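You operate a simulated robot arm through the tools that you are given. There is no shell and no other tool. Be economical: measure what you need, move in short steps, check, and stop when the job is done.

You are at the controls of a simulated two-armed robot. One attempt, no reset.

Task
On the front table, fold the blue cloth in half.

It is judged by the outcome, as a careful person would: the job done as asked, and still so three seconds after it is handed in. It fails if anything else is knocked over, pushed out of place, dropped, spilled or broken. Flat cloth is picked up by pressing the open fingertips on it (5 to 10 N) and closing them slowly along it; thin cloth reads only 2 to 8 mm in the jaws.

Robot
Two 7-joint arms with two-finger parallel grippers on one trunk, on a base that drives. Base frame: it is fixed to the floor where the robot stands at the start and does not move with it; the origin is under the middle of the robot, x ahead of it, y to its left, z up. Units: cm, rad, N and s.
The left shoulder is at the start at [7, 13.4, 110.1], the right one opposite. Places, roughly: front table [70, 10, 80]. Payload 1.57 kg a hand.
Tool frame (each hand has its own): the origin (TCP) lies between the finger pads and is the grasp point; the fingertips stand 3 cm ahead of it; z points along the fingers, y is the line along which they close. The gripper opens to 8 cm. The fingers are 1.7 cm wide and 1.2 cm thick; the gripper's body (4 by 8.2 cm) begins 8 cm behind the TCP.
Orientation is that of the tool frame in the base frame, as [roll, pitch, yaw] about the fixed x, y, z axes, in that order (R = Rz(yaw) Ry(pitch) Rx(roll)). With the fingers straight down and closing along the base's y, the tool's x points along the base's -x, its y along +y and its z along -z.

Tools
- The arms move only by the tool play_rows. It takes "left_rows", "right_rows" or both (then of equal length, played together; a hand with none holds still); each is a list of rows, each a list of 6 numbers: the shift along the tool's x, y, z in units of 30 mm (1.0 is 30 mm), then the turn, a rotation vector about the tool's x, y, z in units of 5 degrees (1.0 is 5 degrees). In form: [[dx, dy, dz, ax, ay, az], ...]. A call has 1 to 8 rows; each row shifts and turns the commanded pose from where the row before left it, along the tool's axes as they then stand. "left_jaw" and "right_jaw" are, for a hand that has rows, the finger opening in cm, from 0 to 8, set as the call begins (left out, the last holds). A call with a number of a shift or a turn outside -1 to 1 is refused whole. Each row takes 0.2 s and may step no farther than 5 cm and 0.15 rad from the row before; otherwise, or with a gripper value out of range, the whole call is refused. A pose out of reach is approached as far as the arm can. The call stops where the force on the tool passes 40 N (or 10 N more than at its start, if that is more) or the arm is blocked; 0.2 s more then pass. Each finger travels about 15.3 cm/s and halts on what it meets, pressing with about 36 N; the grip force reading is that of the motor and also rises with nothing between the fingers. The clock runs only during rows and for 0.2 s after the last one: add rows that do not move to give the fingers time. It gives the time, the measured TCP pose, the force on the tool (base axes), the opening and the grip force at its end, in the units of the frame above (readings bear some noise).
- Cameras (640 x 400 px; columns grow to the right, rows downward): "scene" is now at [14.2, 0.59, 132.58]; the picture's right is [0.07, -1.00, 0.00], its down [-0.70, -0.05, -0.71] and it looks along [0.71, 0.05, -0.71] (base axes); focal length 294 px, centre (320, 200). "left" rides on the left gripper at [7.2, 0.7, -12.2] in its tool frame; the picture's right is [-0.09, 1.00, 0.00], its down [-0.84, -0.08, -0.54] and it looks along [-0.54, -0.05, 0.84] (tool axes); focal length 238 px, centre (320, 200). "right" rides on the right gripper at [7.2, -0.7, -12.2] in its tool frame; the picture's right is [0.09, 1.00, 0.00], its down [-0.84, 0.08, -0.54] and it looks along [-0.54, 0.05, 0.84] (tool axes); focal length 238 px, centre (320, 200). There is no depth. A picture from a camera that has moved, and an enlarged one, comes with that camera's place and axes in the base frame and with its lens. The place of the scene camera against the robot may be out by one fixed shift of up to 1.8 cm in any direction.
- camera(camera): a new picture of that camera. The clock stands still meanwhile.
- slide_trunk(by): slides the trunk up (or, below 0, down) by that many cm; the arms and the scene camera ride with it, the base frame stays. It gives what a move gives, with no picture.
- steer(legs): drives the robot by 1 to 6 legs, each [ahead, left, turn to the left] in cm, cm and rad, along the robot's own axes; the way and the turn of a leg run together, so that a leg with both is an arc; at most 150 cm and 3.142 rad a leg. The arms and the cameras ride along, it lands a little off, and it stops where it bumps. It gives what a move gives.
- turn_head(pan, tilt): turns the head with the scene camera to pan (to the left, within 1.501 rad either way) and tilt (down, from -0.506 to 1.204), counted from straight ahead of the robot. It gives what a move gives.
- close_up(camera, box): a new picture of the part [left, top, right, bottom] of that camera's present view, enlarged. The clock stands still meanwhile.
- hand_in(): hands the job in; it is judged then, once.

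Work in short steps. Places have to be worked out from the pictures, the camera data and where the tool is seen: move nearer, look again, correct. Check each grasp and each placing, and mend what went wrong. You have 120 turns and 88 pictures in all, those below and enlarged ones among them. Open the grippers and draw the arms clear of the work before you hand the job in, unless the task says otherwise; then end with one line.

The tools are called after ">>>" as a command line: name --argument value ..., lists and objects as JSON in quotes. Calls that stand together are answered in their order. play_rows: Moves the arms, as the interface text tells. Its arguments: {"type":"object","properties":{"left_rows":{"type":"array","items":{"type":"array","items":{"type":"number"}}},"left_jaw":{"type":"number"},"right_rows":{"type":"array","items":{"type":"array","items":{"type":"number"}}},"right_jaw":{"type":"number"}},"required":[]} The other tools are called the same way: slide_trunk (by) slides the trunk up or down; steer (legs) drives the base; turn_head (pan, tilt) turns the head that bears the scene camera; camera (camera) takes a picture; close_up (camera, box) takes an enlarged picture of a part of a camera's view; hand_in () hands the job in.

At the start:

```text
t: 0.0
left_position: [42.13, 19.81, 104.69]
left_orientation: [-3.141, -0.002, -3.14]
left_ft_force: [0.3, -1.1, -0.5]
left_opening: 7.99
left_grasp_force: 0.1
right_position: [42.93, -13.23, 104.84]
right_orientation: [-3.141, -0.001, 3.141]
right_ft_force: [0.2, 0.2, 0.1]
right_opening: 8.0
right_grasp_force: 0.1
trunk travel left (down, up): [-67.5, 26.5]
robot x, y, heading: [0.33, 0.26, -0.003]
head pan, tilt: [0.07, 0.782]
```

scene: 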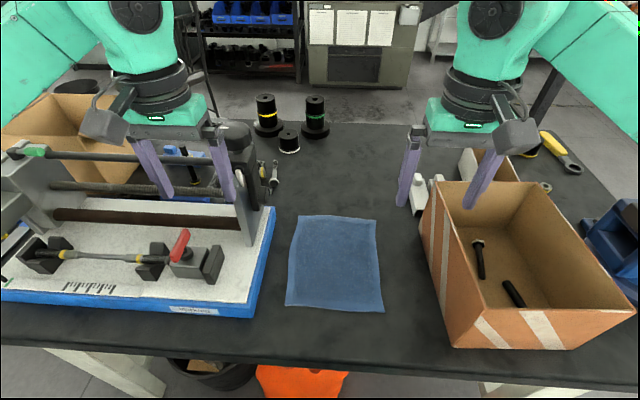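
right: 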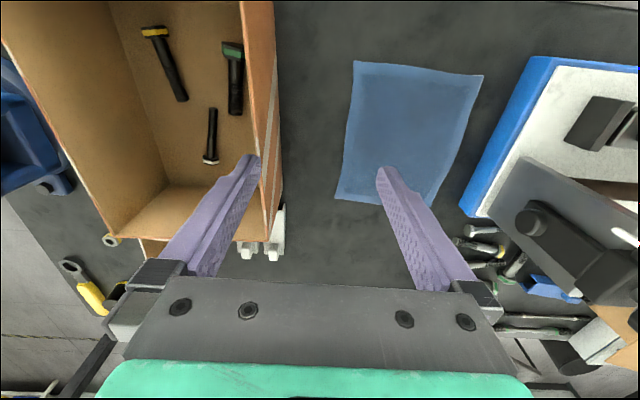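
left: 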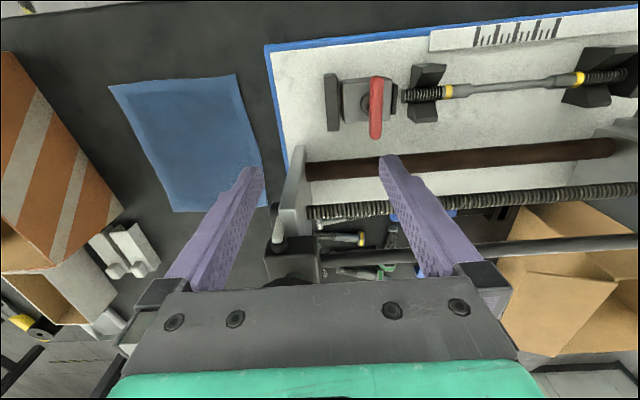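

The cloth spans about x 41–66, y −10.4 to 9.7. The far edge is at the limit of reach, so I look down to see whether the base can drive forward a few cm.

>>> turn_head --pan 0 --tilt 1.2

>>> camera --camera "scene"

```text
t: 0.9
left_position: [42.15, 19.81, 104.74]
left_orientation: [3.141, -0.001, -3.141]
left_ft_force: [-0.2, -0.5, 0.1]
left_opening: 8.0
left_grasp_force: 0.1
right_position: [42.85, -13.31, 104.76]
right_orientation: [-3.142, 0.0, -3.14]
right_ft_force: [0.4, -0.9, 0.0]
right_opening: 7.99
right_grasp_force: 0.1
trunk travel left (down, up): [-67.5, 26.5]
robot x, y, heading: [0.14, -0.15, -0.003]
head pan, tilt: [0.0, 1.201]
```

```text
84 pictures are left
camera scene: at [11.67, 0.02, 129.67], right [0.0, -1.0, 0.0], down [-0.93, 0.0, -0.36], along [0.36, 0.0, -0.93], focal length 294 px, centre (320, 200)
```

scene: 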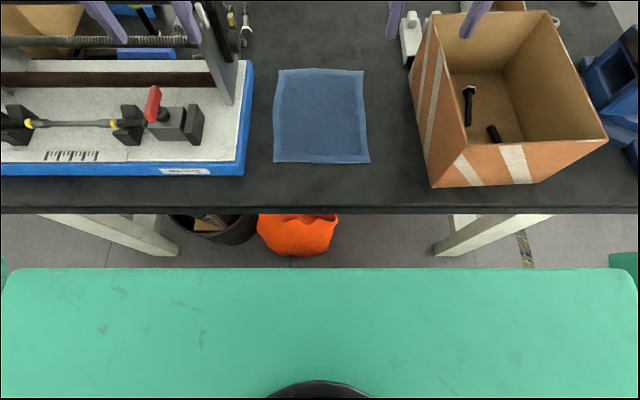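

There is about 10 cm of room ahead of the base. I first bring the hands inward over the cloth, then drive ahead 5 cm.

>>> play_rows --left_rows '[[0, -0.82, 0, 0, 0, 0], [0, -0.82, 0, 0, 0, 0], [0, -0.82, 0, 0, 0, 0], [0, -0.82, 0, 0, 0, 0], [0, -0.82, 0, 0, 0, 0]]' --right_rows '[[0, 0.38, 0, 0, 0, 0], [0, 0.38, 0, 0, 0, 0], [0, 0.38, 0, 0, 0, 0], [0, 0.38, 0, 0, 0, 0], [0, 0.38, 0, 0, 0, 0]]' --left_jaw 3.5 --right_jaw 3.5

>>> steer --legs '[[5, 0, 0]]'

>>> turn_head --pan 0 --tilt 0.95

>>> camera --camera "scene"

>>> camera --camera "left"

>>> camera --camera "right"

```text
t: 2.1
left_position: [42.28, 7.51, 104.8]
left_orientation: [3.141, -0.003, -3.14]
left_ft_force: [-0.3, -0.7, -0.1]
left_opening: 3.49
left_grasp_force: 0.1
right_position: [43.06, -7.56, 104.73]
right_orientation: [3.141, 0.001, 3.141]
right_ft_force: [0.4, 0.0, -0.4]
right_opening: 3.51
right_grasp_force: 0.0
trunk travel left (down, up): [-67.5, 26.5]
robot x, y, heading: [-0.04, 0.01, -0.004]
head pan, tilt: [0.0, 1.201]
```

```text
t: 3.0
left_position: [46.97, 7.62, 105.06]
left_orientation: [-3.141, 0.003, -3.139]
left_ft_force: [-1.0, -0.1, 0.1]
left_opening: 3.46
left_grasp_force: 0.1
right_position: [47.59, -7.65, 104.85]
right_orientation: [-3.141, 0.002, -3.141]
right_ft_force: [-0.3, 0.3, 0.3]
right_opening: 3.51
right_grasp_force: 0.1
trunk travel left (down, up): [-67.5, 26.5]
robot x, y, heading: [4.85, 0.18, 0.005]
head pan, tilt: [0.0, 1.201]
```

```text
t: 3.8
left_position: [47.25, 7.57, 104.73]
left_orientation: [3.141, -0.002, -3.141]
left_ft_force: [0.6, 0.7, -0.6]
left_opening: 3.5
left_grasp_force: 0.0
right_position: [48.02, -7.54, 104.74]
right_orientation: [3.142, 0.0, 3.141]
right_ft_force: [1.1, 0.1, -0.4]
right_opening: 3.51
right_grasp_force: 0.1
trunk travel left (down, up): [-67.5, 26.5]
robot x, y, heading: [4.97, -0.5, 0.005]
head pan, tilt: [0.0, 0.949]
```

```text
83 pictures are left
camera scene: at [18.41, 0.02, 131.27], right [0.0, -1.0, 0.0], down [-0.81, 0.0, -0.58], along [0.58, 0.0, -0.81], focal length 294 px, centre (320, 200)
```

scene: 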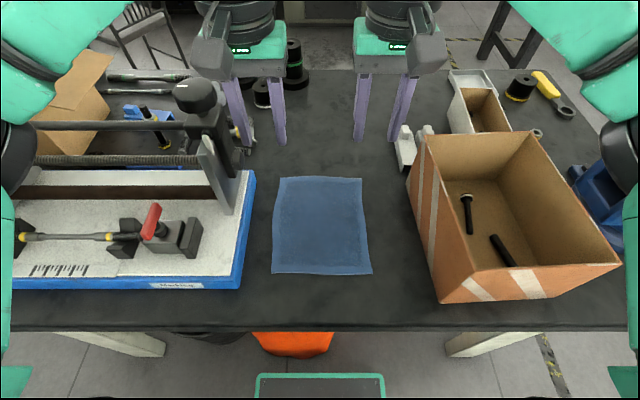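

```text
82 pictures are left
camera left: at [40.14, 8.26, 116.9], right [0.09, 1.0, 0.0], down [0.84, -0.08, 0.54], along [0.54, -0.05, -0.84], focal length 238 px, centre (320, 200)
```

left: 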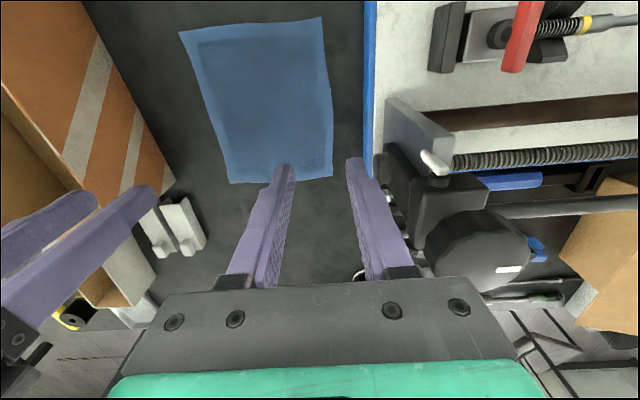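

```text
81 pictures are left
camera right: at [40.81, -8.3, 116.99], right [-0.09, 1.0, 0.0], down [0.84, 0.08, 0.54], along [0.54, 0.05, -0.84], focal length 238 px, centre (320, 200)
```

right: 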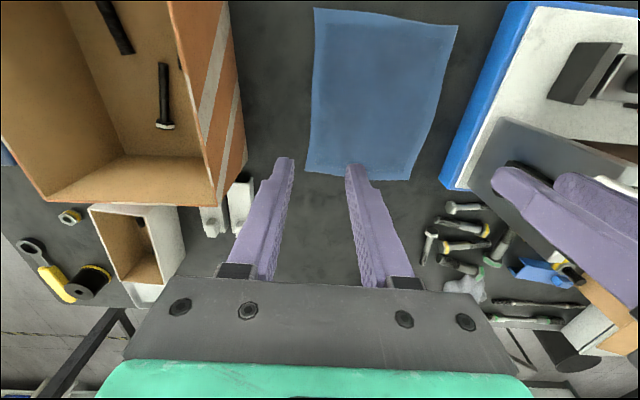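

Triangulating across the hand cameras puts the table surface at z≈79.7 and the cloth at x 37–59.6, y −9.1 to 8.8. I move the hands above the near corners, staying well clear of the surface, and look again.

>>> play_rows --left_rows '[[0.447, -0.075, 0.7, 0, 0, 0], [0.447, -0.075, 0.7, 0, 0, 0], [0.447, -0.075, 0.7, 0, 0, 0], [0.447, -0.075, 0.7, 0, 0, 0], [0.447, -0.075, 0.7, 0, 0, 0], [0.447, -0.075, 0.7, 0, 0, 0], [0.447, -0.075, 0.7, 0, 0, 0]]' --right_rows '[[0.486, 0.064, 0.7, 0, 0, 0], [0.486, 0.064, 0.7, 0, 0, 0], [0.486, 0.064, 0.7, 0, 0, 0], [0.486, 0.064, 0.7, 0, 0, 0], [0.486, 0.064, 0.7, 0, 0, 0], [0.486, 0.064, 0.7, 0, 0, 0], [0.486, 0.064, 0.7, 0, 0, 0]]' --left_jaw 3 --right_jaw 3

>>> camera --camera "left"

>>> camera --camera "right"

>>> camera --camera "scene"

```text
t: 5.4
left_position: [37.92, 5.99, 90.07]
left_orientation: [-3.141, 0.001, -3.141]
left_ft_force: [-0.4, -0.9, -0.5]
left_opening: 2.99
left_grasp_force: 0.0
right_position: [37.6, -6.21, 89.95]
right_orientation: [-3.141, 0.0, 3.141]
right_ft_force: [-0.2, -0.1, 0.2]
right_opening: 2.97
right_grasp_force: 0.1
trunk travel left (down, up): [-67.5, 26.5]
robot x, y, heading: [4.86, -0.19, -0.001]
head pan, tilt: [0.0, 0.949]
```

```text
80 pictures are left
camera left: at [30.67, 6.65, 102.23], right [0.09, 1.0, 0.0], down [0.84, -0.08, 0.54], along [0.54, -0.05, -0.84], focal length 238 px, centre (320, 200)
```

left: 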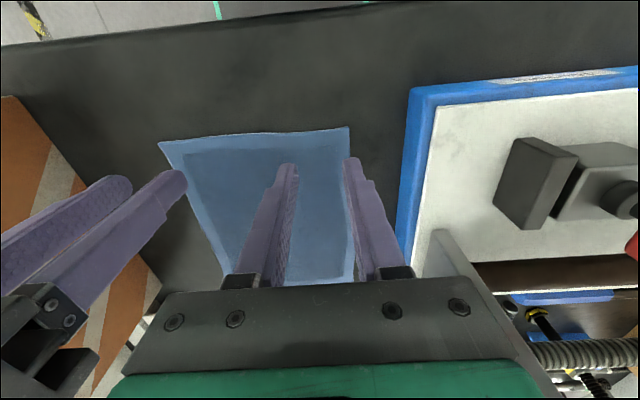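

```text
79 pictures are left
camera right: at [30.44, -7.02, 102.25], right [-0.09, 1.0, 0.0], down [0.84, 0.08, 0.54], along [0.54, 0.05, -0.84], focal length 238 px, centre (320, 200)
```

right: 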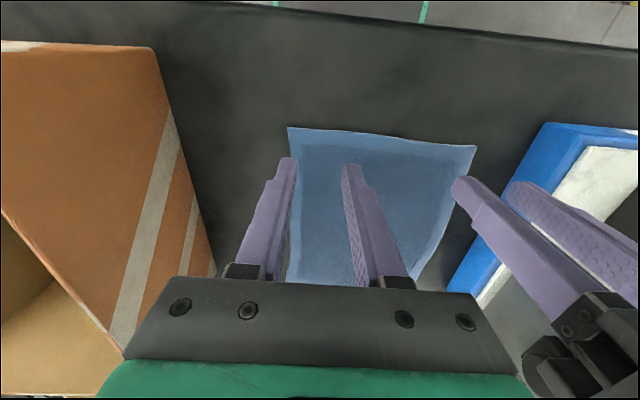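

```text
78 pictures are left
camera scene: at [18.28, 0.02, 131.3], right [0.0, -1.0, 0.0], down [-0.81, 0.0, -0.58], along [0.58, 0.0, -0.81], focal length 294 px, centre (320, 200)
```

scene: 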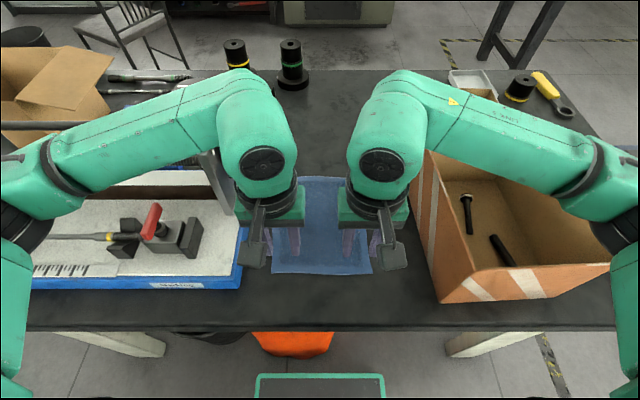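

The near edge is at x≈37.1, corners at y 8.7 and −9.4, and the hands are centred nicely. I lower to about 1 cm above the cloth, nudging the right hand 0.3 cm forward.

>>> play_rows --left_rows '[[0, 0, 0.5, 0, 0, 0], [0, 0, 0.5, 0, 0, 0], [0, 0, 0.5, 0, 0, 0], [0, 0, 0.5, 0, 0, 0]]' --right_rows '[[-0.03, -0.01, 0.5, 0, 0, 0], [-0.03, -0.01, 0.5, 0, 0, 0], [-0.03, -0.01, 0.5, 0, 0, 0], [-0.03, -0.01, 0.5, 0, 0, 0]]'

>>> camera --camera "left"

>>> camera --camera "right"

```text
t: 6.4
left_position: [37.83, 6.01, 83.94]
left_orientation: [-3.141, 0.0, -3.14]
left_ft_force: [0.1, -0.8, -0.7]
left_opening: 2.98
left_grasp_force: 0.1
right_position: [38.02, -6.44, 84.0]
right_orientation: [3.14, -0.001, 3.141]
right_ft_force: [0.1, 0.3, 0.8]
right_opening: 3.03
right_grasp_force: 0.0
trunk travel left (down, up): [-67.5, 26.5]
robot x, y, heading: [4.63, 0.28, 0.003]
head pan, tilt: [0.0, 0.949]
```

```text
77 pictures are left
camera left: at [30.72, 6.74, 96.21], right [0.09, 1.0, 0.0], down [0.84, -0.08, 0.54], along [0.54, -0.05, -0.84], focal length 238 px, centre (320, 200)
```

left: 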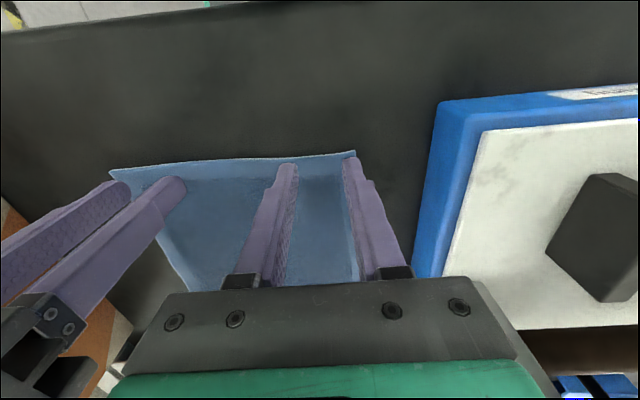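

```text
76 pictures are left
camera right: at [30.87, -7.16, 96.3], right [-0.09, 1.0, 0.0], down [0.84, 0.08, 0.54], along [0.54, 0.05, -0.84], focal length 238 px, centre (320, 200)
```

right: 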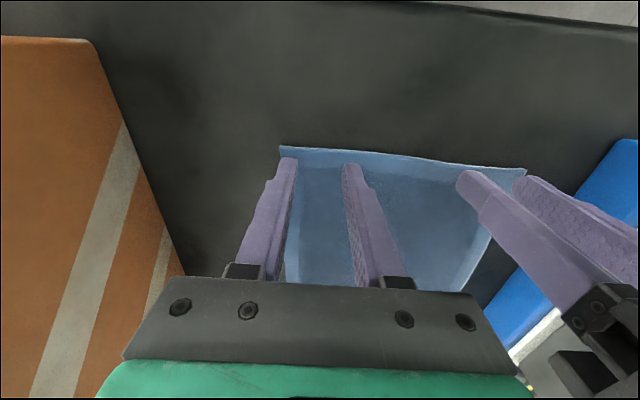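

Both pairs of tips are over the cloth just inside the near edge. I lower in 2–3 mm steps until contact, nudging the left hand 0.3 cm inward.

>>> play_rows --left_rows '[[0, -0.05, 0.1, 0, 0, 0], [0, -0.05, 0.1, 0, 0, 0], [0, 0, 0.07, 0, 0, 0], [0, 0, 0, 0, 0, 0]]' --right_rows '[[0, 0, 0.1, 0, 0, 0], [0, 0, 0.1, 0, 0, 0], [0, 0, 0.07, 0, 0, 0], [0, 0, 0, 0, 0, 0]]'

```text
t: 7.4
left_position: [37.8, 5.66, 83.3]
left_orientation: [-3.14, 0.001, -3.139]
left_ft_force: [1.3, 1.0, 4.6]
left_opening: 3.01
left_grasp_force: 0.1
right_position: [37.98, -6.41, 83.32]
right_orientation: [3.141, 0.001, -3.141]
right_ft_force: [1.5, -0.5, 7.9]
right_opening: 2.99
right_grasp_force: 0.0
trunk travel left (down, up): [-67.5, 26.5]
robot x, y, heading: [4.85, 0.3, -0.001]
head pan, tilt: [0.0, 0.949]
```

Contact made: 4.6 N left, 7.9 N right. I press the left slightly more and close slowly in steps.

>>> play_rows --left_rows '[[0, 0, 0.02, 0, 0, 0], [0, 0, 0, 0, 0, 0]]' --right_rows '[[0, 0, 0, 0, 0, 0], [0, 0, 0, 0, 0, 0]]' --left_jaw 2.6 --right_jaw 2.6

>>> play_rows --left_rows '[[0, 0, 0, 0, 0, 0]]' --right_rows '[[0, 0, 0, 0, 0, 0]]' --left_jaw 2.2 --right_jaw 2.2

>>> camera --camera "left"

>>> camera --camera "right"

```text
t: 8.0
left_position: [37.76, 5.6, 83.34]
left_orientation: [-3.139, 0.003, -3.14]
left_ft_force: [1.2, -1.1, 11.4]
left_opening: 2.5
left_grasp_force: 0.1
right_position: [38.03, -6.46, 83.3]
right_orientation: [-3.142, 0.001, 3.142]
right_ft_force: [1.4, 0.8, 8.3]
right_opening: 2.52
right_grasp_force: 0.1
trunk travel left (down, up): [-67.5, 26.5]
robot x, y, heading: [5.09, 0.02, -0.001]
head pan, tilt: [0.0, 0.949]
```

```text
t: 8.4
left_position: [37.85, 5.71, 83.21]
left_orientation: [-3.141, 0.002, -3.139]
left_ft_force: [0.3, 0.3, 11.4]
left_opening: 2.0
left_grasp_force: 0.0
right_position: [37.88, -6.44, 83.26]
right_orientation: [-3.141, 0.002, -3.141]
right_ft_force: [-0.4, -0.2, 7.1]
right_opening: 2.05
right_grasp_force: 0.0
trunk travel left (down, up): [-67.5, 26.5]
robot x, y, heading: [4.82, -0.16, -0.003]
head pan, tilt: [0.0, 0.949]
```

```text
75 pictures are left
camera left: at [30.54, 6.38, 95.42], right [0.09, 1.0, 0.0], down [0.84, -0.08, 0.54], along [0.54, -0.05, -0.84], focal length 238 px, centre (320, 200)
```

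left: 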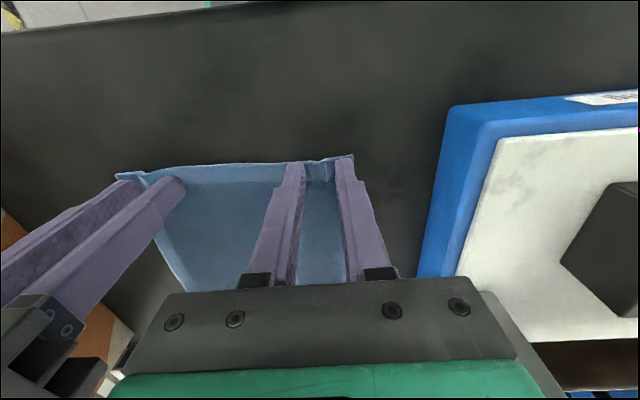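

```text
74 pictures are left
camera right: at [30.72, -7.12, 95.55], right [-0.09, 1.0, 0.0], down [0.84, 0.08, 0.54], along [0.54, 0.05, -0.84], focal length 238 px, centre (320, 200)
```

right: 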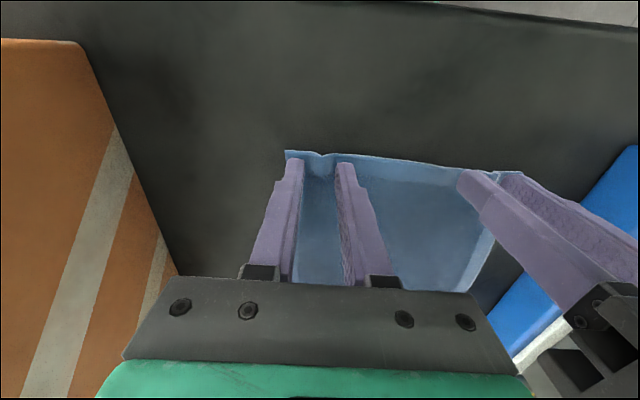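

The cloth is buckling up between the fingers on both hands. I keep closing in small steps.

>>> play_rows --left_rows '[[0, 0, 0, 0, 0, 0]]' --right_rows '[[0, 0, 0, 0, 0, 0]]' --left_jaw 1.7 --right_jaw 1.7

>>> play_rows --left_rows '[[0, 0, 0, 0, 0, 0]]' --right_rows '[[0, 0, 0, 0, 0, 0]]' --left_jaw 1.2 --right_jaw 1.2

>>> play_rows --left_rows '[[0, 0, 0, 0, 0, 0]]' --right_rows '[[0, 0, 0, 0, 0, 0]]' --left_jaw 0.7 --right_jaw 0.7

>>> play_rows --left_rows '[[0, 0, 0, 0, 0, 0], [0, 0, 0, 0, 0, 0]]' --right_rows '[[0, 0, 0, 0, 0, 0], [0, 0, 0, 0, 0, 0]]' --left_jaw 0 --right_jaw 0

>>> camera --camera "left"

>>> camera --camera "right"

```text
t: 8.8
left_position: [37.68, 5.61, 83.35]
left_orientation: [-3.141, 0.002, -3.14]
left_ft_force: [0.0, -1.0, 11.4]
left_opening: 1.53
left_grasp_force: 0.0
right_position: [37.94, -6.39, 83.28]
right_orientation: [-3.142, 0.001, 3.141]
right_ft_force: [0.0, 0.8, 8.3]
right_opening: 1.61
right_grasp_force: 0.1
trunk travel left (down, up): [-67.5, 26.5]
robot x, y, heading: [5.0, -0.25, -0.005]
head pan, tilt: [0.0, 0.949]
```

```text
t: 9.2
left_position: [37.84, 5.74, 83.19]
left_orientation: [-3.14, 0.001, -3.139]
left_ft_force: [-0.1, -2.9, 11.9]
left_opening: 1.25
left_grasp_force: 0.5
right_position: [38.12, -6.34, 83.35]
right_orientation: [3.14, 0.002, -3.141]
right_ft_force: [1.1, 2.7, 6.7]
right_opening: 1.28
right_grasp_force: 0.4
trunk travel left (down, up): [-67.5, 26.5]
robot x, y, heading: [5.19, -0.18, -0.001]
head pan, tilt: [0.0, 0.949]
```

```text
t: 9.6
left_position: [37.72, 5.56, 83.31]
left_orientation: [-3.139, 0.0, 3.141]
left_ft_force: [0.0, -6.4, 11.1]
left_opening: 1.02
left_grasp_force: 2.5
right_position: [37.99, -6.29, 83.36]
right_orientation: [3.14, 0.002, -3.141]
right_ft_force: [-0.4, 6.5, 7.0]
right_opening: 0.82
right_grasp_force: 5.4
trunk travel left (down, up): [-67.5, 26.5]
robot x, y, heading: [5.2, -0.21, -0.002]
head pan, tilt: [0.0, 0.949]
```

```text
t: 10.2
left_position: [37.63, 5.62, 83.4]
left_orientation: [-3.136, 0.001, 3.14]
left_ft_force: [0.0, -19.4, 9.8]
left_opening: 0.4
left_grasp_force: 24.7
right_position: [37.91, -6.29, 83.37]
right_orientation: [3.138, 0.0, -3.14]
right_ft_force: [0.2, 19.5, 5.4]
right_opening: 0.41
right_grasp_force: 24.7
trunk travel left (down, up): [-67.5, 26.5]
robot x, y, heading: [5.09, 0.09, -0.005]
head pan, tilt: [0.0, 0.949]
```

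```text
73 pictures are left
camera left: at [30.53, 6.31, 95.42], right [0.09, 1.0, 0.0], down [0.84, -0.08, 0.54], along [0.54, -0.05, -0.84], focal length 238 px, centre (320, 200)
```

left: 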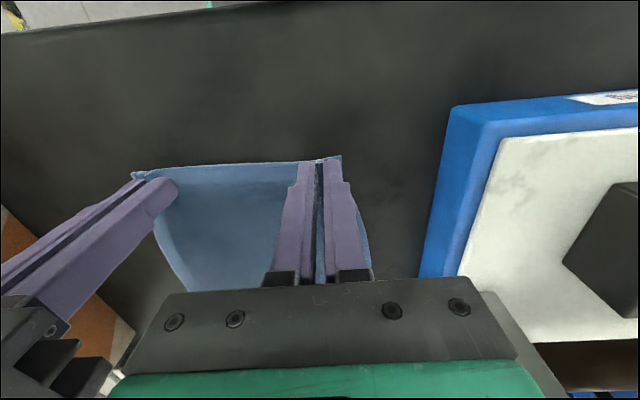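

```text
72 pictures are left
camera right: at [30.71, -7.09, 95.56], right [-0.09, 1.0, 0.0], down [0.84, 0.08, 0.54], along [0.54, 0.05, -0.84], focal length 238 px, centre (320, 200)
```

right: 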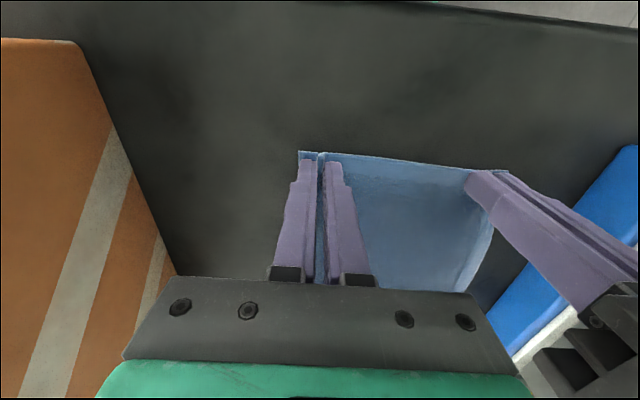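

Both jaws read 4 mm with cloth between them; the cloth between hands is taut (19 N). I ease the hands 0.3 cm toward each other, lift slightly, and check.

>>> play_rows --left_rows '[[0, -0.1, -0.1, 0, 0, 0], [-0.05, 0, -0.3, 0, 0, 0], [-0.1, 0, -0.4, 0, 0, 0], [-0.15, 0, -0.4, 0, 0, 0], [0, 0, 0, 0, 0, 0]]' --right_rows '[[0, 0.1, -0.1, 0, 0, 0], [-0.05, 0, -0.3, 0, 0, 0], [-0.1, 0, -0.4, 0, 0, 0], [-0.15, 0, -0.4, 0, 0, 0], [0, 0, 0, 0, 0, 0]]'

>>> camera --camera "left"

>>> camera --camera "right"

>>> camera --camera "scene"

```text
t: 11.4
left_position: [38.75, 5.41, 86.93]
left_orientation: [3.14, 0.002, -3.139]
left_ft_force: [0.7, -10.0, -0.8]
left_opening: 0.38
left_grasp_force: 24.9
right_position: [38.94, -6.16, 86.81]
right_orientation: [-3.141, 0.0, -3.141]
right_ft_force: [-0.2, 10.1, -0.5]
right_opening: 0.39
right_grasp_force: 24.8
trunk travel left (down, up): [-67.5, 26.5]
robot x, y, heading: [5.08, 0.3, -0.001]
head pan, tilt: [0.0, 0.949]
```

```text
71 pictures are left
camera left: at [31.57, 6.12, 98.98], right [0.09, 1.0, 0.0], down [0.84, -0.08, 0.54], along [0.54, -0.05, -0.84], focal length 238 px, centre (320, 200)
```

left: 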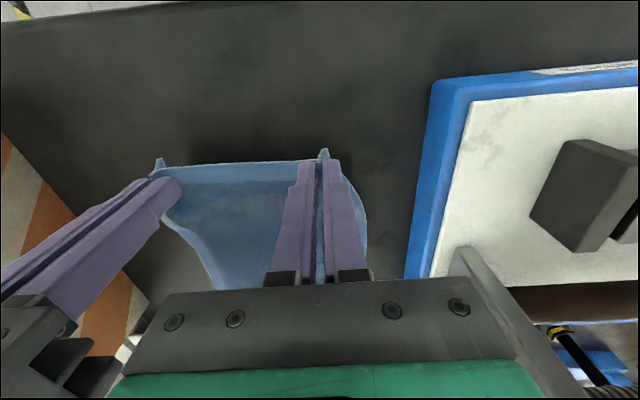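

```text
70 pictures are left
camera right: at [31.76, -6.84, 99.09], right [-0.09, 1.0, 0.0], down [0.84, 0.08, 0.54], along [0.54, 0.05, -0.84], focal length 238 px, centre (320, 200)
```

right: 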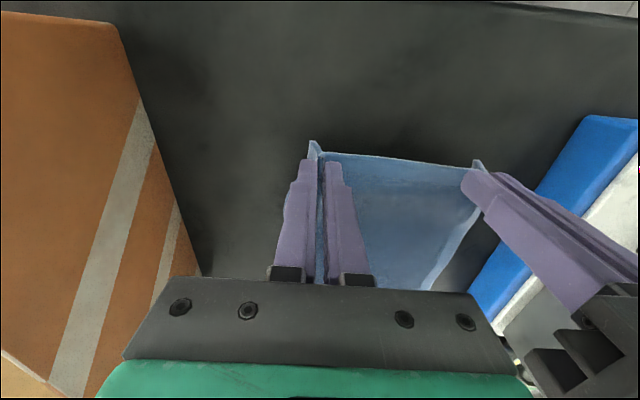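

```text
69 pictures are left
camera scene: at [18.29, 0.02, 131.29], right [0.0, -1.0, 0.0], down [-0.81, 0.0, -0.58], along [0.58, 0.0, -0.81], focal length 294 px, centre (320, 200)
```

scene: 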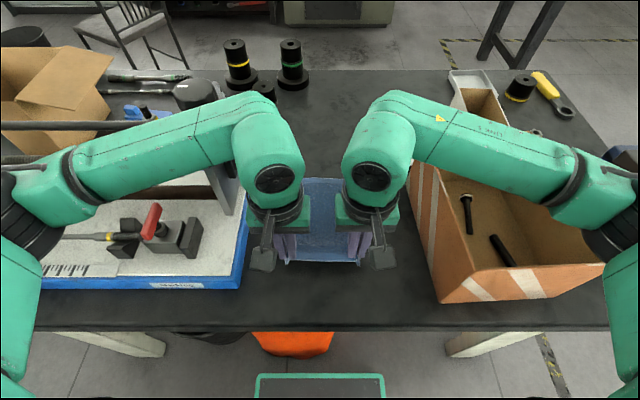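

Both hands hold the edge. I continue the arc forward to above the crease line, easing tension slightly.

>>> play_rows --left_rows '[[-0.367, -0.035, -0.533, 0, 0, 0], [-0.367, -0.035, -0.533, 0, 0, 0], [-0.633, 0, -0.333, 0, 0, 0], [-0.633, 0, -0.333, 0, 0, 0], [-0.59, 0, -0.033, 0, 0, 0], [-0.59, 0, -0.033, 0, 0, 0], [0, 0, 0, 0, 0, 0]]' --right_rows '[[-0.367, 0.035, -0.533, 0, 0, 0], [-0.367, 0.035, -0.533, 0, 0, 0], [-0.633, 0, -0.333, 0, 0, 0], [-0.633, 0, -0.333, 0, 0, 0], [-0.59, 0, -0.033, 0, 0, 0], [-0.59, 0, -0.033, 0, 0, 0], [0, 0, 0, 0, 0, 0]]'

>>> camera --camera "left"

>>> camera --camera "scene"

```text
t: 13.0
left_position: [48.34, 5.19, 92.23]
left_orientation: [3.141, 0.0, -3.141]
left_ft_force: [-0.2, -1.8, -0.1]
left_opening: 0.35
left_grasp_force: 24.4
right_position: [48.52, -5.82, 92.34]
right_orientation: [-3.141, -0.001, -3.141]
right_ft_force: [-0.4, 2.3, 1.2]
right_opening: 0.39
right_grasp_force: 24.3
trunk travel left (down, up): [-67.5, 26.5]
robot x, y, heading: [5.17, 0.32, -0.003]
head pan, tilt: [0.0, 0.949]
```

```text
68 pictures are left
camera left: at [41.16, 5.87, 104.37], right [0.09, 1.0, 0.0], down [0.84, -0.08, 0.54], along [0.54, -0.05, -0.84], focal length 238 px, centre (320, 200)
```

left: 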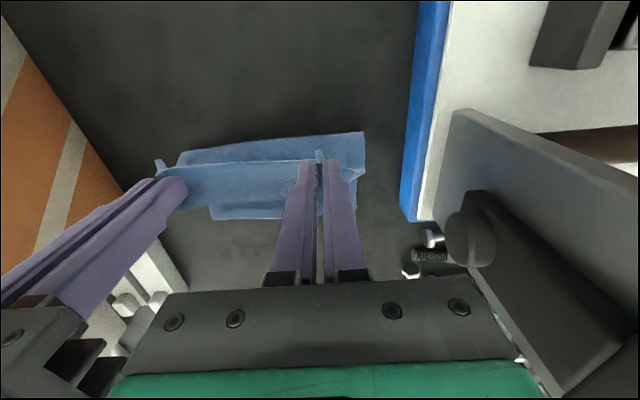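

```text
67 pictures are left
camera scene: at [18.25, 0.02, 131.3], right [0.0, -1.0, 0.0], down [-0.81, 0.0, -0.58], along [0.58, 0.0, -0.81], focal length 294 px, centre (320, 200)
```

scene: 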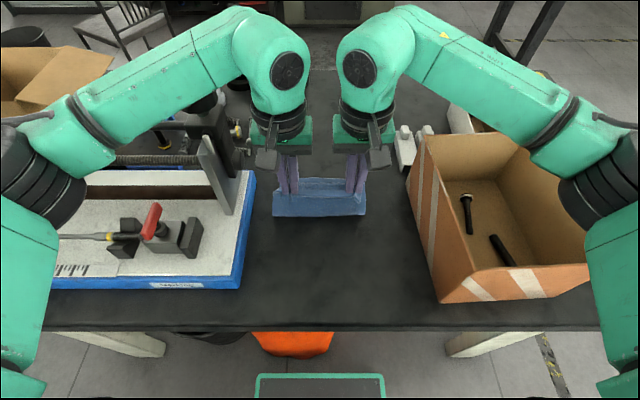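

The cloth's upper half now hangs nicely with the far edge still at x≈59. I continue down the far side of the arc, stopping about 1.5 cm above the table.

>>> play_rows --left_rows '[[-0.58, 0, 0.067, 0, 0, 0], [-0.58, 0, 0.067, 0, 0, 0], [-0.63, 0, 0.33, 0, 0, 0], [-0.63, 0, 0.33, 0, 0, 0], [-0.35, 0, 0.5, 0, 0, 0], [-0.35, 0, 0.5, 0, 0, 0], [-0.25, 0, 0.6, 0, 0, 0], [0, 0, 0, 0, 0, 0]]' --right_rows '[[-0.58, 0, 0.067, 0, 0, 0], [-0.58, 0, 0.067, 0, 0, 0], [-0.63, 0, 0.33, 0, 0, 0], [-0.63, 0, 0.33, 0, 0, 0], [-0.35, 0, 0.5, 0, 0, 0], [-0.35, 0, 0.5, 0, 0, 0], [-0.25, 0, 0.6, 0, 0, 0], [0, 0, 0, 0, 0, 0]]'

>>> camera --camera "left"

>>> camera --camera "right"

>>> camera --camera "scene"

```text
t: 14.8
left_position: [57.48, 5.36, 90.69]
left_orientation: [-3.125, 0.109, -3.131]
left_ft_force: [-1.5, -7.8, -3.9]
left_opening: 0.34
left_grasp_force: 24.8
right_position: [56.25, -5.25, 86.95]
right_orientation: [3.138, 0.033, -3.134]
right_ft_force: [0.7, 6.9, 3.4]
right_opening: 0.38
right_grasp_force: 24.6
trunk travel left (down, up): [-67.5, 26.5]
robot x, y, heading: [4.97, 0.05, 0.001]
head pan, tilt: [0.0, 0.949]
```

```text
66 pictures are left
camera left: at [49.15, 6.2, 101.97], right [0.08, 1.0, -0.01], down [0.77, -0.06, 0.63], along [0.63, -0.06, -0.78], focal length 238 px, centre (320, 200)
```

left: 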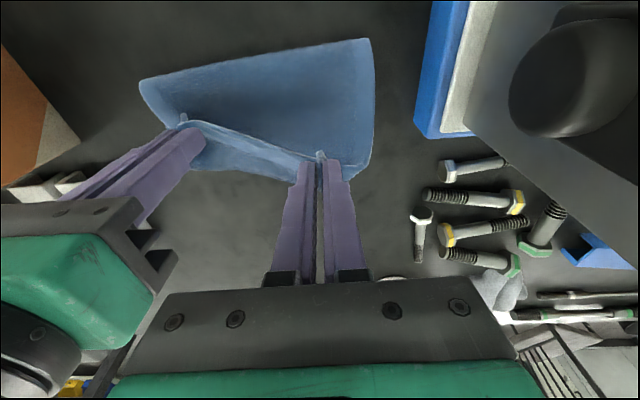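

```text
65 pictures are left
camera right: at [48.65, -6.12, 98.93], right [-0.1, 0.99, 0.0], down [0.82, 0.08, 0.57], along [0.57, 0.06, -0.82], focal length 238 px, centre (320, 200)
```

right: 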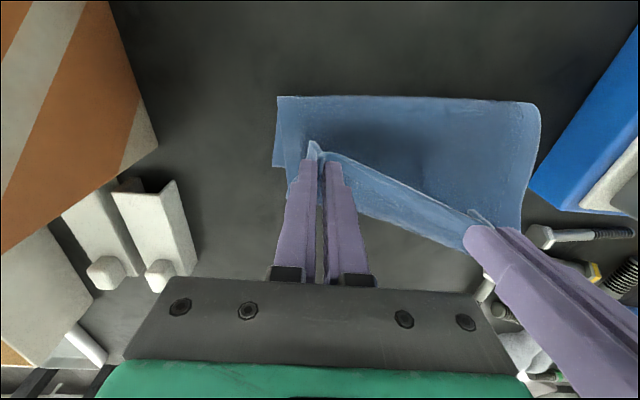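

```text
64 pictures are left
camera scene: at [14.46, 0.19, 131.74], right [0.01, -1.0, 0.0], down [-0.79, 0.0, -0.61], along [0.61, 0.0, -0.79], focal length 294 px, centre (320, 200)
```

scene: 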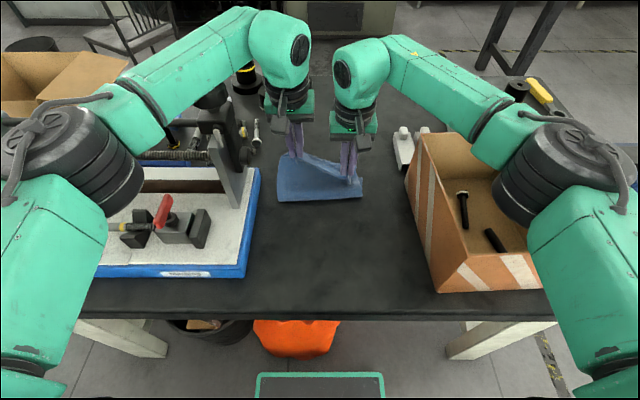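

Something is wrong: the left hand is 5 cm too high and pitched, and the scene camera has tipped back, so part of an arm upstream is touching something. I reverse the last part of the path at once and look.

>>> play_rows --left_rows '[[0.25, 0, -0.6, 0, 0, 0], [0.35, 0, -0.5, 0, 0, 0], [0.35, 0, -0.5, 0, 0, 0], [0.5, 0, -0.3, 0, 0, 0], [0, 0, 0, 0, 0, 0]]' --right_rows '[[0.25, 0, -0.6, 0, 0, 0], [0.35, 0, -0.5, 0, 0, 0], [0.35, 0, -0.5, 0, 0, 0], [0.5, 0, -0.3, 0, 0, 0], [0, 0, 0, 0, 0, 0]]'

>>> camera --camera "scene"

```text
t: 16.0
left_position: [53.26, 5.01, 91.05]
left_orientation: [-3.141, 0.009, 3.14]
left_ft_force: [0.6, 0.2, 0.5]
left_opening: 0.35
left_grasp_force: 24.4
right_position: [53.58, -5.94, 91.04]
right_orientation: [3.14, 0.009, 3.139]
right_ft_force: [-0.1, 0.0, 0.2]
right_opening: 0.37
right_grasp_force: 24.7
trunk travel left (down, up): [-67.5, 26.5]
robot x, y, heading: [4.96, -0.07, 0.0]
head pan, tilt: [0.0, 0.949]
```

```text
63 pictures are left
camera scene: at [17.3, -0.06, 131.3], right [0.0, -1.0, 0.0], down [-0.81, 0.0, -0.59], along [0.59, 0.0, -0.81], focal length 294 px, centre (320, 200)
```

scene: 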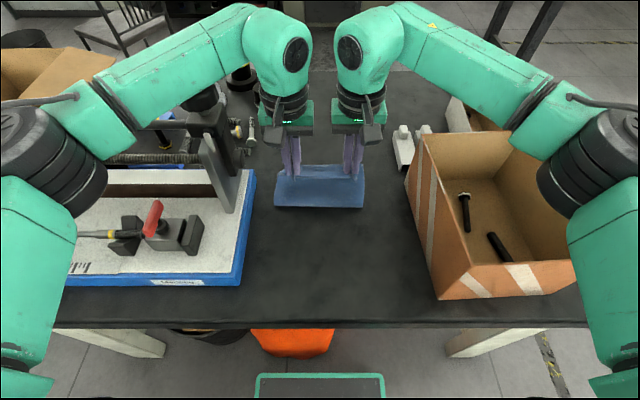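

It has mostly recovered. I turn the head toward the left arm and vise to find the contact.

>>> turn_head --pan 0.5 --tilt 0.8

>>> camera --camera "scene"

>>> camera --camera "right"

>>> camera --camera "left"

```text
t: 16.9
left_position: [53.46, 4.88, 91.2]
left_orientation: [-3.141, 0.006, -3.141]
left_ft_force: [0.3, -1.2, 0.0]
left_opening: 0.37
left_grasp_force: 24.0
right_position: [53.81, -5.94, 91.05]
right_orientation: [3.139, 0.008, -3.141]
right_ft_force: [-0.1, 0.7, 0.0]
right_opening: 0.38
right_grasp_force: 24.7
trunk travel left (down, up): [-67.5, 26.5]
robot x, y, heading: [4.57, -0.01, 0.003]
head pan, tilt: [0.499, 0.799]
```

```text
62 pictures are left
camera scene: at [17.27, 3.7, 132.53], right [0.48, -0.88, 0.0], down [-0.63, -0.34, -0.7], along [0.62, 0.33, -0.71], focal length 294 px, centre (320, 200)
```

scene: 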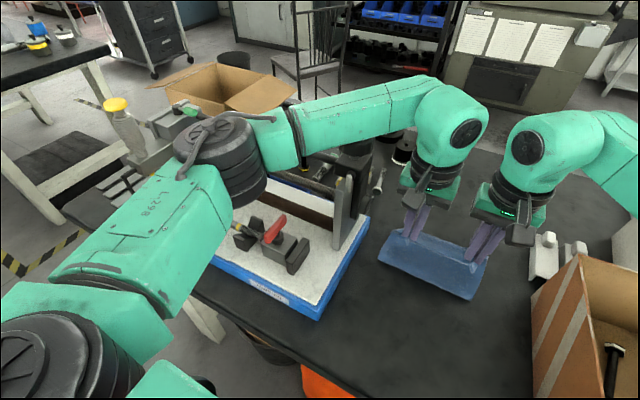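

```text
61 pictures are left
camera right: at [46.44, -6.68, 103.29], right [-0.09, 1.0, 0.0], down [0.83, 0.08, 0.55], along [0.55, 0.05, -0.84], focal length 238 px, centre (320, 200)
```

right: 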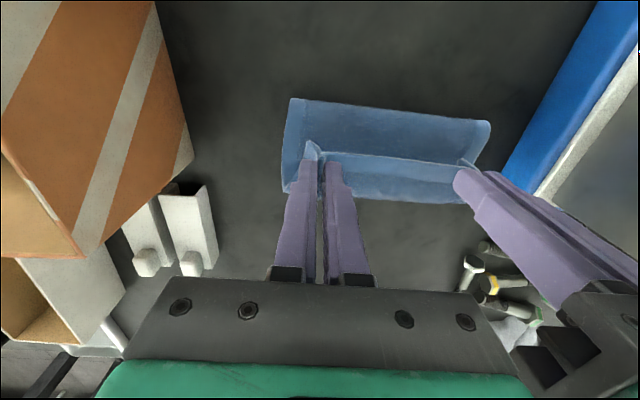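

```text
60 pictures are left
camera left: at [46.23, 5.71, 103.14], right [0.09, 1.0, 0.0], down [0.83, -0.08, 0.55], along [0.55, -0.05, -0.84], focal length 238 px, centre (320, 200)
```

left: 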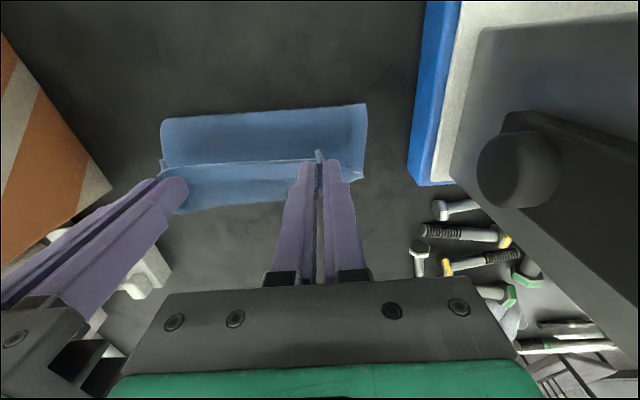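

The left forearm runs low over the vise. I'll raise the trunk in stages while lowering the hands by the same amount, so the forearms clear it with the cloth staying in place.

>>> slide_trunk --by 3

>>> play_rows --left_rows '[[0, 0, 0.5, 0, 0, 0], [0, 0, 0.5, 0, 0, 0], [0, 0, 0, 0, 0, 0]]' --right_rows '[[0, 0, 0.5, 0, 0, 0], [0, 0, 0.5, 0, 0, 0], [0, 0, 0, 0, 0, 0]]'

>>> slide_trunk --by 3

>>> camera --camera "scene"

```text
t: 17.6
left_position: [54.05, 5.2, 93.61]
left_orientation: [3.14, 0.0, -3.14]
left_ft_force: [0.5, -1.3, 0.6]
left_opening: 0.34
left_grasp_force: 24.9
right_position: [54.16, -5.86, 93.73]
right_orientation: [-3.141, 0.001, -3.141]
right_ft_force: [0.4, 1.2, 0.7]
right_opening: 0.36
right_grasp_force: 24.5
trunk travel left (down, up): [-70.5, 23.5]
robot x, y, heading: [5.22, 0.22, -0.0]
head pan, tilt: [0.499, 0.799]
```

```text
t: 18.4
left_position: [54.05, 5.17, 90.67]
left_orientation: [3.141, 0.0, -3.14]
left_ft_force: [-0.5, -1.6, -0.5]
left_opening: 0.33
left_grasp_force: 24.9
right_position: [54.26, -5.85, 90.81]
right_orientation: [3.141, 0.001, 3.142]
right_ft_force: [-0.6, 1.2, 0.3]
right_opening: 0.38
right_grasp_force: 24.6
trunk travel left (down, up): [-70.5, 23.5]
robot x, y, heading: [5.15, 0.08, -0.001]
head pan, tilt: [0.499, 0.799]
```

```text
t: 19.2
left_position: [54.11, 5.1, 93.69]
left_orientation: [-3.141, -0.001, -3.14]
left_ft_force: [-0.3, -1.8, 0.1]
left_opening: 0.33
left_grasp_force: 24.3
right_position: [54.28, -5.81, 93.79]
right_orientation: [3.14, 0.0, -3.141]
right_ft_force: [-0.6, 1.3, 0.2]
right_opening: 0.37
right_grasp_force: 24.3
trunk travel left (down, up): [-73.5, 20.5]
robot x, y, heading: [4.68, -0.03, 0.001]
head pan, tilt: [0.499, 0.799]
```

```text
59 pictures are left
camera scene: at [18.16, 3.88, 138.44], right [0.48, -0.88, 0.0], down [-0.63, -0.34, -0.7], along [0.61, 0.33, -0.72], focal length 294 px, centre (320, 200)
```

scene: 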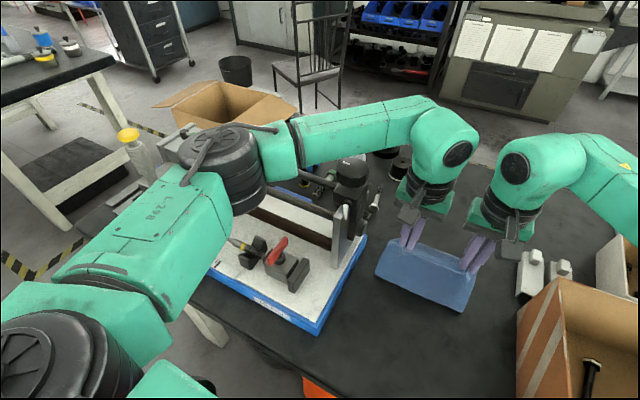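

Contact is gone: pitch is zero and the camera is level again. I keep going to gain more clearance.

>>> play_rows --left_rows '[[0, 0, 0.6, 0, 0, 0], [0, 0, 0.6, 0, 0, 0], [0, 0, 0, 0, 0, 0]]' --right_rows '[[0, 0, 0.6, 0, 0, 0], [0, 0, 0.6, 0, 0, 0], [0, 0, 0, 0, 0, 0]]'

>>> slide_trunk --by 3.5

>>> play_rows --left_rows '[[0, 0, 0.6, 0, 0, 0], [0, 0, 0.6, 0, 0, 0], [0, 0, 0, 0, 0, 0]]' --right_rows '[[0, 0, 0.6, 0, 0, 0], [0, 0, 0.6, 0, 0, 0], [0, 0, 0, 0, 0, 0]]'

>>> slide_trunk --by 3.5

>>> camera --camera "scene"

>>> camera --camera "left"

```text
t: 20.0
left_position: [54.12, 5.17, 89.97]
left_orientation: [3.141, -0.002, -3.139]
left_ft_force: [0.3, -1.2, 0.4]
left_opening: 0.36
left_grasp_force: 24.6
right_position: [54.22, -5.77, 90.09]
right_orientation: [3.141, 0.0, 3.141]
right_ft_force: [-0.1, 1.9, -0.3]
right_opening: 0.37
right_grasp_force: 24.6
trunk travel left (down, up): [-73.5, 20.5]
robot x, y, heading: [5.06, 0.14, 0.0]
head pan, tilt: [0.499, 0.799]
```

```text
t: 20.8
left_position: [54.06, 5.13, 93.62]
left_orientation: [-3.141, 0.0, -3.141]
left_ft_force: [0.7, -1.3, 0.5]
left_opening: 0.33
left_grasp_force: 24.9
right_position: [54.35, -5.89, 93.67]
right_orientation: [-3.14, 0.0, 3.141]
right_ft_force: [0.5, 2.2, -0.9]
right_opening: 0.34
right_grasp_force: 24.8
trunk travel left (down, up): [-77.0, 17.0]
robot x, y, heading: [4.76, -0.54, 0.002]
head pan, tilt: [0.499, 0.799]
```

```text
t: 21.6
left_position: [54.09, 5.25, 89.92]
left_orientation: [3.141, -0.001, -3.14]
left_ft_force: [0.4, -2.3, 0.4]
left_opening: 0.37
left_grasp_force: 24.5
right_position: [54.14, -5.86, 90.09]
right_orientation: [-3.141, 0.0, -3.14]
right_ft_force: [0.3, 2.5, 0.1]
right_opening: 0.36
right_grasp_force: 24.7
trunk travel left (down, up): [-77.0, 17.0]
robot x, y, heading: [4.96, 0.11, -0.002]
head pan, tilt: [0.499, 0.799]
```

```text
t: 22.4
left_position: [54.13, 5.33, 93.39]
left_orientation: [3.14, 0.0, -3.14]
left_ft_force: [0.3, -2.7, 0.7]
left_opening: 0.35
left_grasp_force: 24.4
right_position: [54.22, -5.89, 93.51]
right_orientation: [3.141, 0.001, -3.141]
right_ft_force: [0.8, 1.6, -1.2]
right_opening: 0.38
right_grasp_force: 25.0
trunk travel left (down, up): [-80.5, 13.5]
robot x, y, heading: [5.04, -0.27, 0.001]
head pan, tilt: [0.499, 0.799]
```

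```text
58 pictures are left
camera scene: at [18.17, 3.88, 145.44], right [0.48, -0.88, 0.0], down [-0.63, -0.34, -0.7], along [0.61, 0.33, -0.72], focal length 294 px, centre (320, 200)
```

scene: 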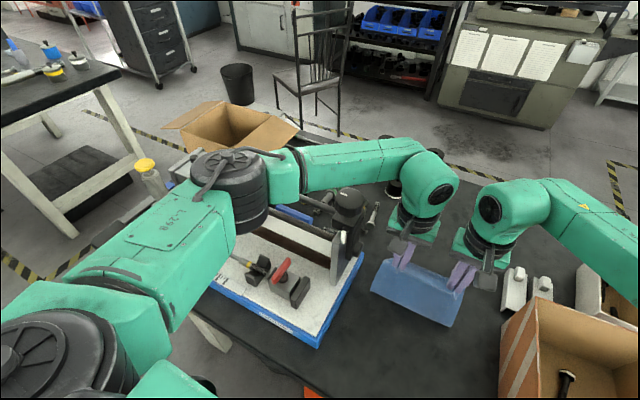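

```text
57 pictures are left
camera left: at [46.96, 5.92, 105.55], right [0.09, 1.0, 0.0], down [0.84, -0.08, 0.54], along [0.54, -0.05, -0.84], focal length 238 px, centre (320, 200)
```

left: 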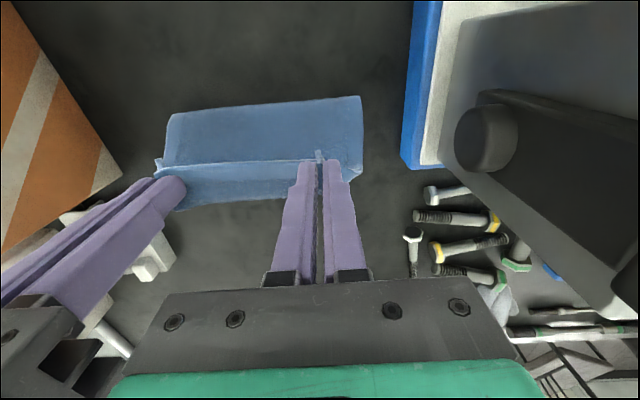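

Good clearance now. The cloth seems to have slid forward about 3 cm; I lower somewhat, then measure again with all cameras.

>>> play_rows --left_rows '[[-0.3, 0, 0.5, 0, 0, 0], [-0.3, 0, 0.5, 0, 0, 0], [0, 0, 0, 0, 0, 0]]' --right_rows '[[-0.3, 0, 0.5, 0, 0, 0], [-0.3, 0, 0.5, 0, 0, 0], [0, 0, 0, 0, 0, 0]]'

>>> turn_head --pan 0 --tilt 0.95

>>> camera --camera "scene"

>>> camera --camera "left"

>>> camera --camera "right"

```text
t: 23.2
left_position: [55.96, 5.26, 90.39]
left_orientation: [-3.141, 0.001, -3.141]
left_ft_force: [0.2, -2.1, -0.9]
left_opening: 0.35
left_grasp_force: 24.2
right_position: [56.09, -5.82, 90.51]
right_orientation: [3.14, 0.0, 3.141]
right_ft_force: [-0.3, 2.4, -0.2]
right_opening: 0.37
right_grasp_force: 25.1
trunk travel left (down, up): [-80.5, 13.5]
robot x, y, heading: [5.07, -0.23, -0.004]
head pan, tilt: [0.499, 0.799]
```

```text
t: 24.1
left_position: [55.92, 5.26, 90.25]
left_orientation: [3.141, 0.0, -3.14]
left_ft_force: [0.7, -1.9, -0.1]
left_opening: 0.35
left_grasp_force: 24.5
right_position: [55.97, -5.85, 90.4]
right_orientation: [3.141, 0.0, 3.141]
right_ft_force: [-0.2, 1.4, 0.5]
right_opening: 0.37
right_grasp_force: 24.5
trunk travel left (down, up): [-80.5, 13.5]
robot x, y, heading: [4.86, -0.33, -0.001]
head pan, tilt: [0.0, 0.949]
```

```text
56 pictures are left
camera scene: at [18.33, 0.03, 144.29], right [0.0, -1.0, 0.0], down [-0.81, 0.0, -0.58], along [0.58, 0.0, -0.81], focal length 294 px, centre (320, 200)
```

scene: 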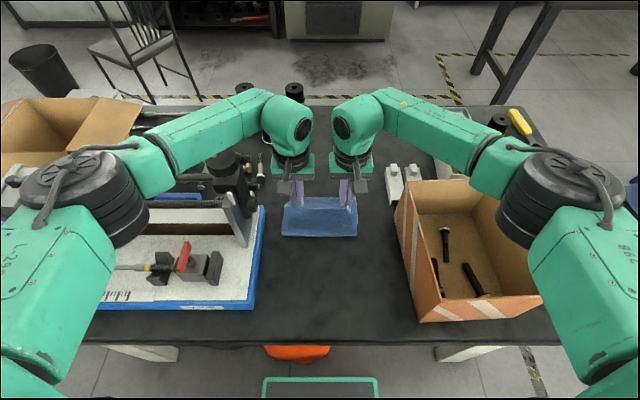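

```text
55 pictures are left
camera left: at [48.78, 5.93, 102.55], right [0.09, 1.0, 0.0], down [0.84, -0.08, 0.54], along [0.54, -0.05, -0.84], focal length 238 px, centre (320, 200)
```

left: 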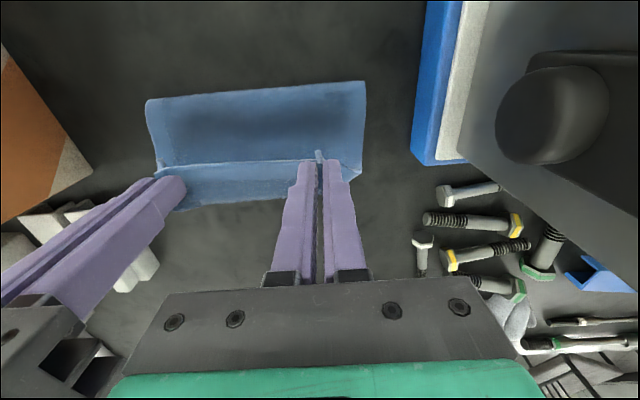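

```text
54 pictures are left
camera right: at [48.88, -6.61, 102.73], right [-0.09, 1.0, 0.0], down [0.84, 0.08, 0.54], along [0.54, 0.05, -0.84], focal length 238 px, centre (320, 200)
```

right: 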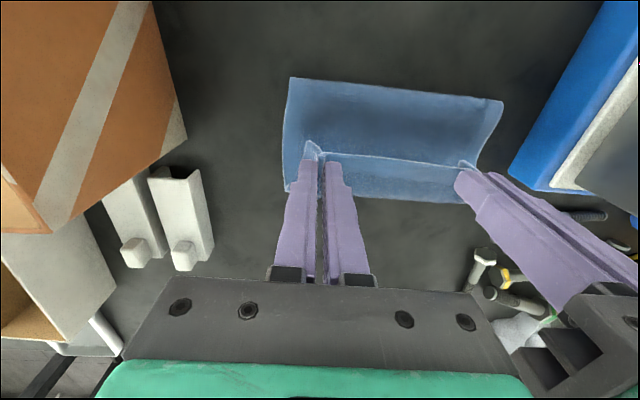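

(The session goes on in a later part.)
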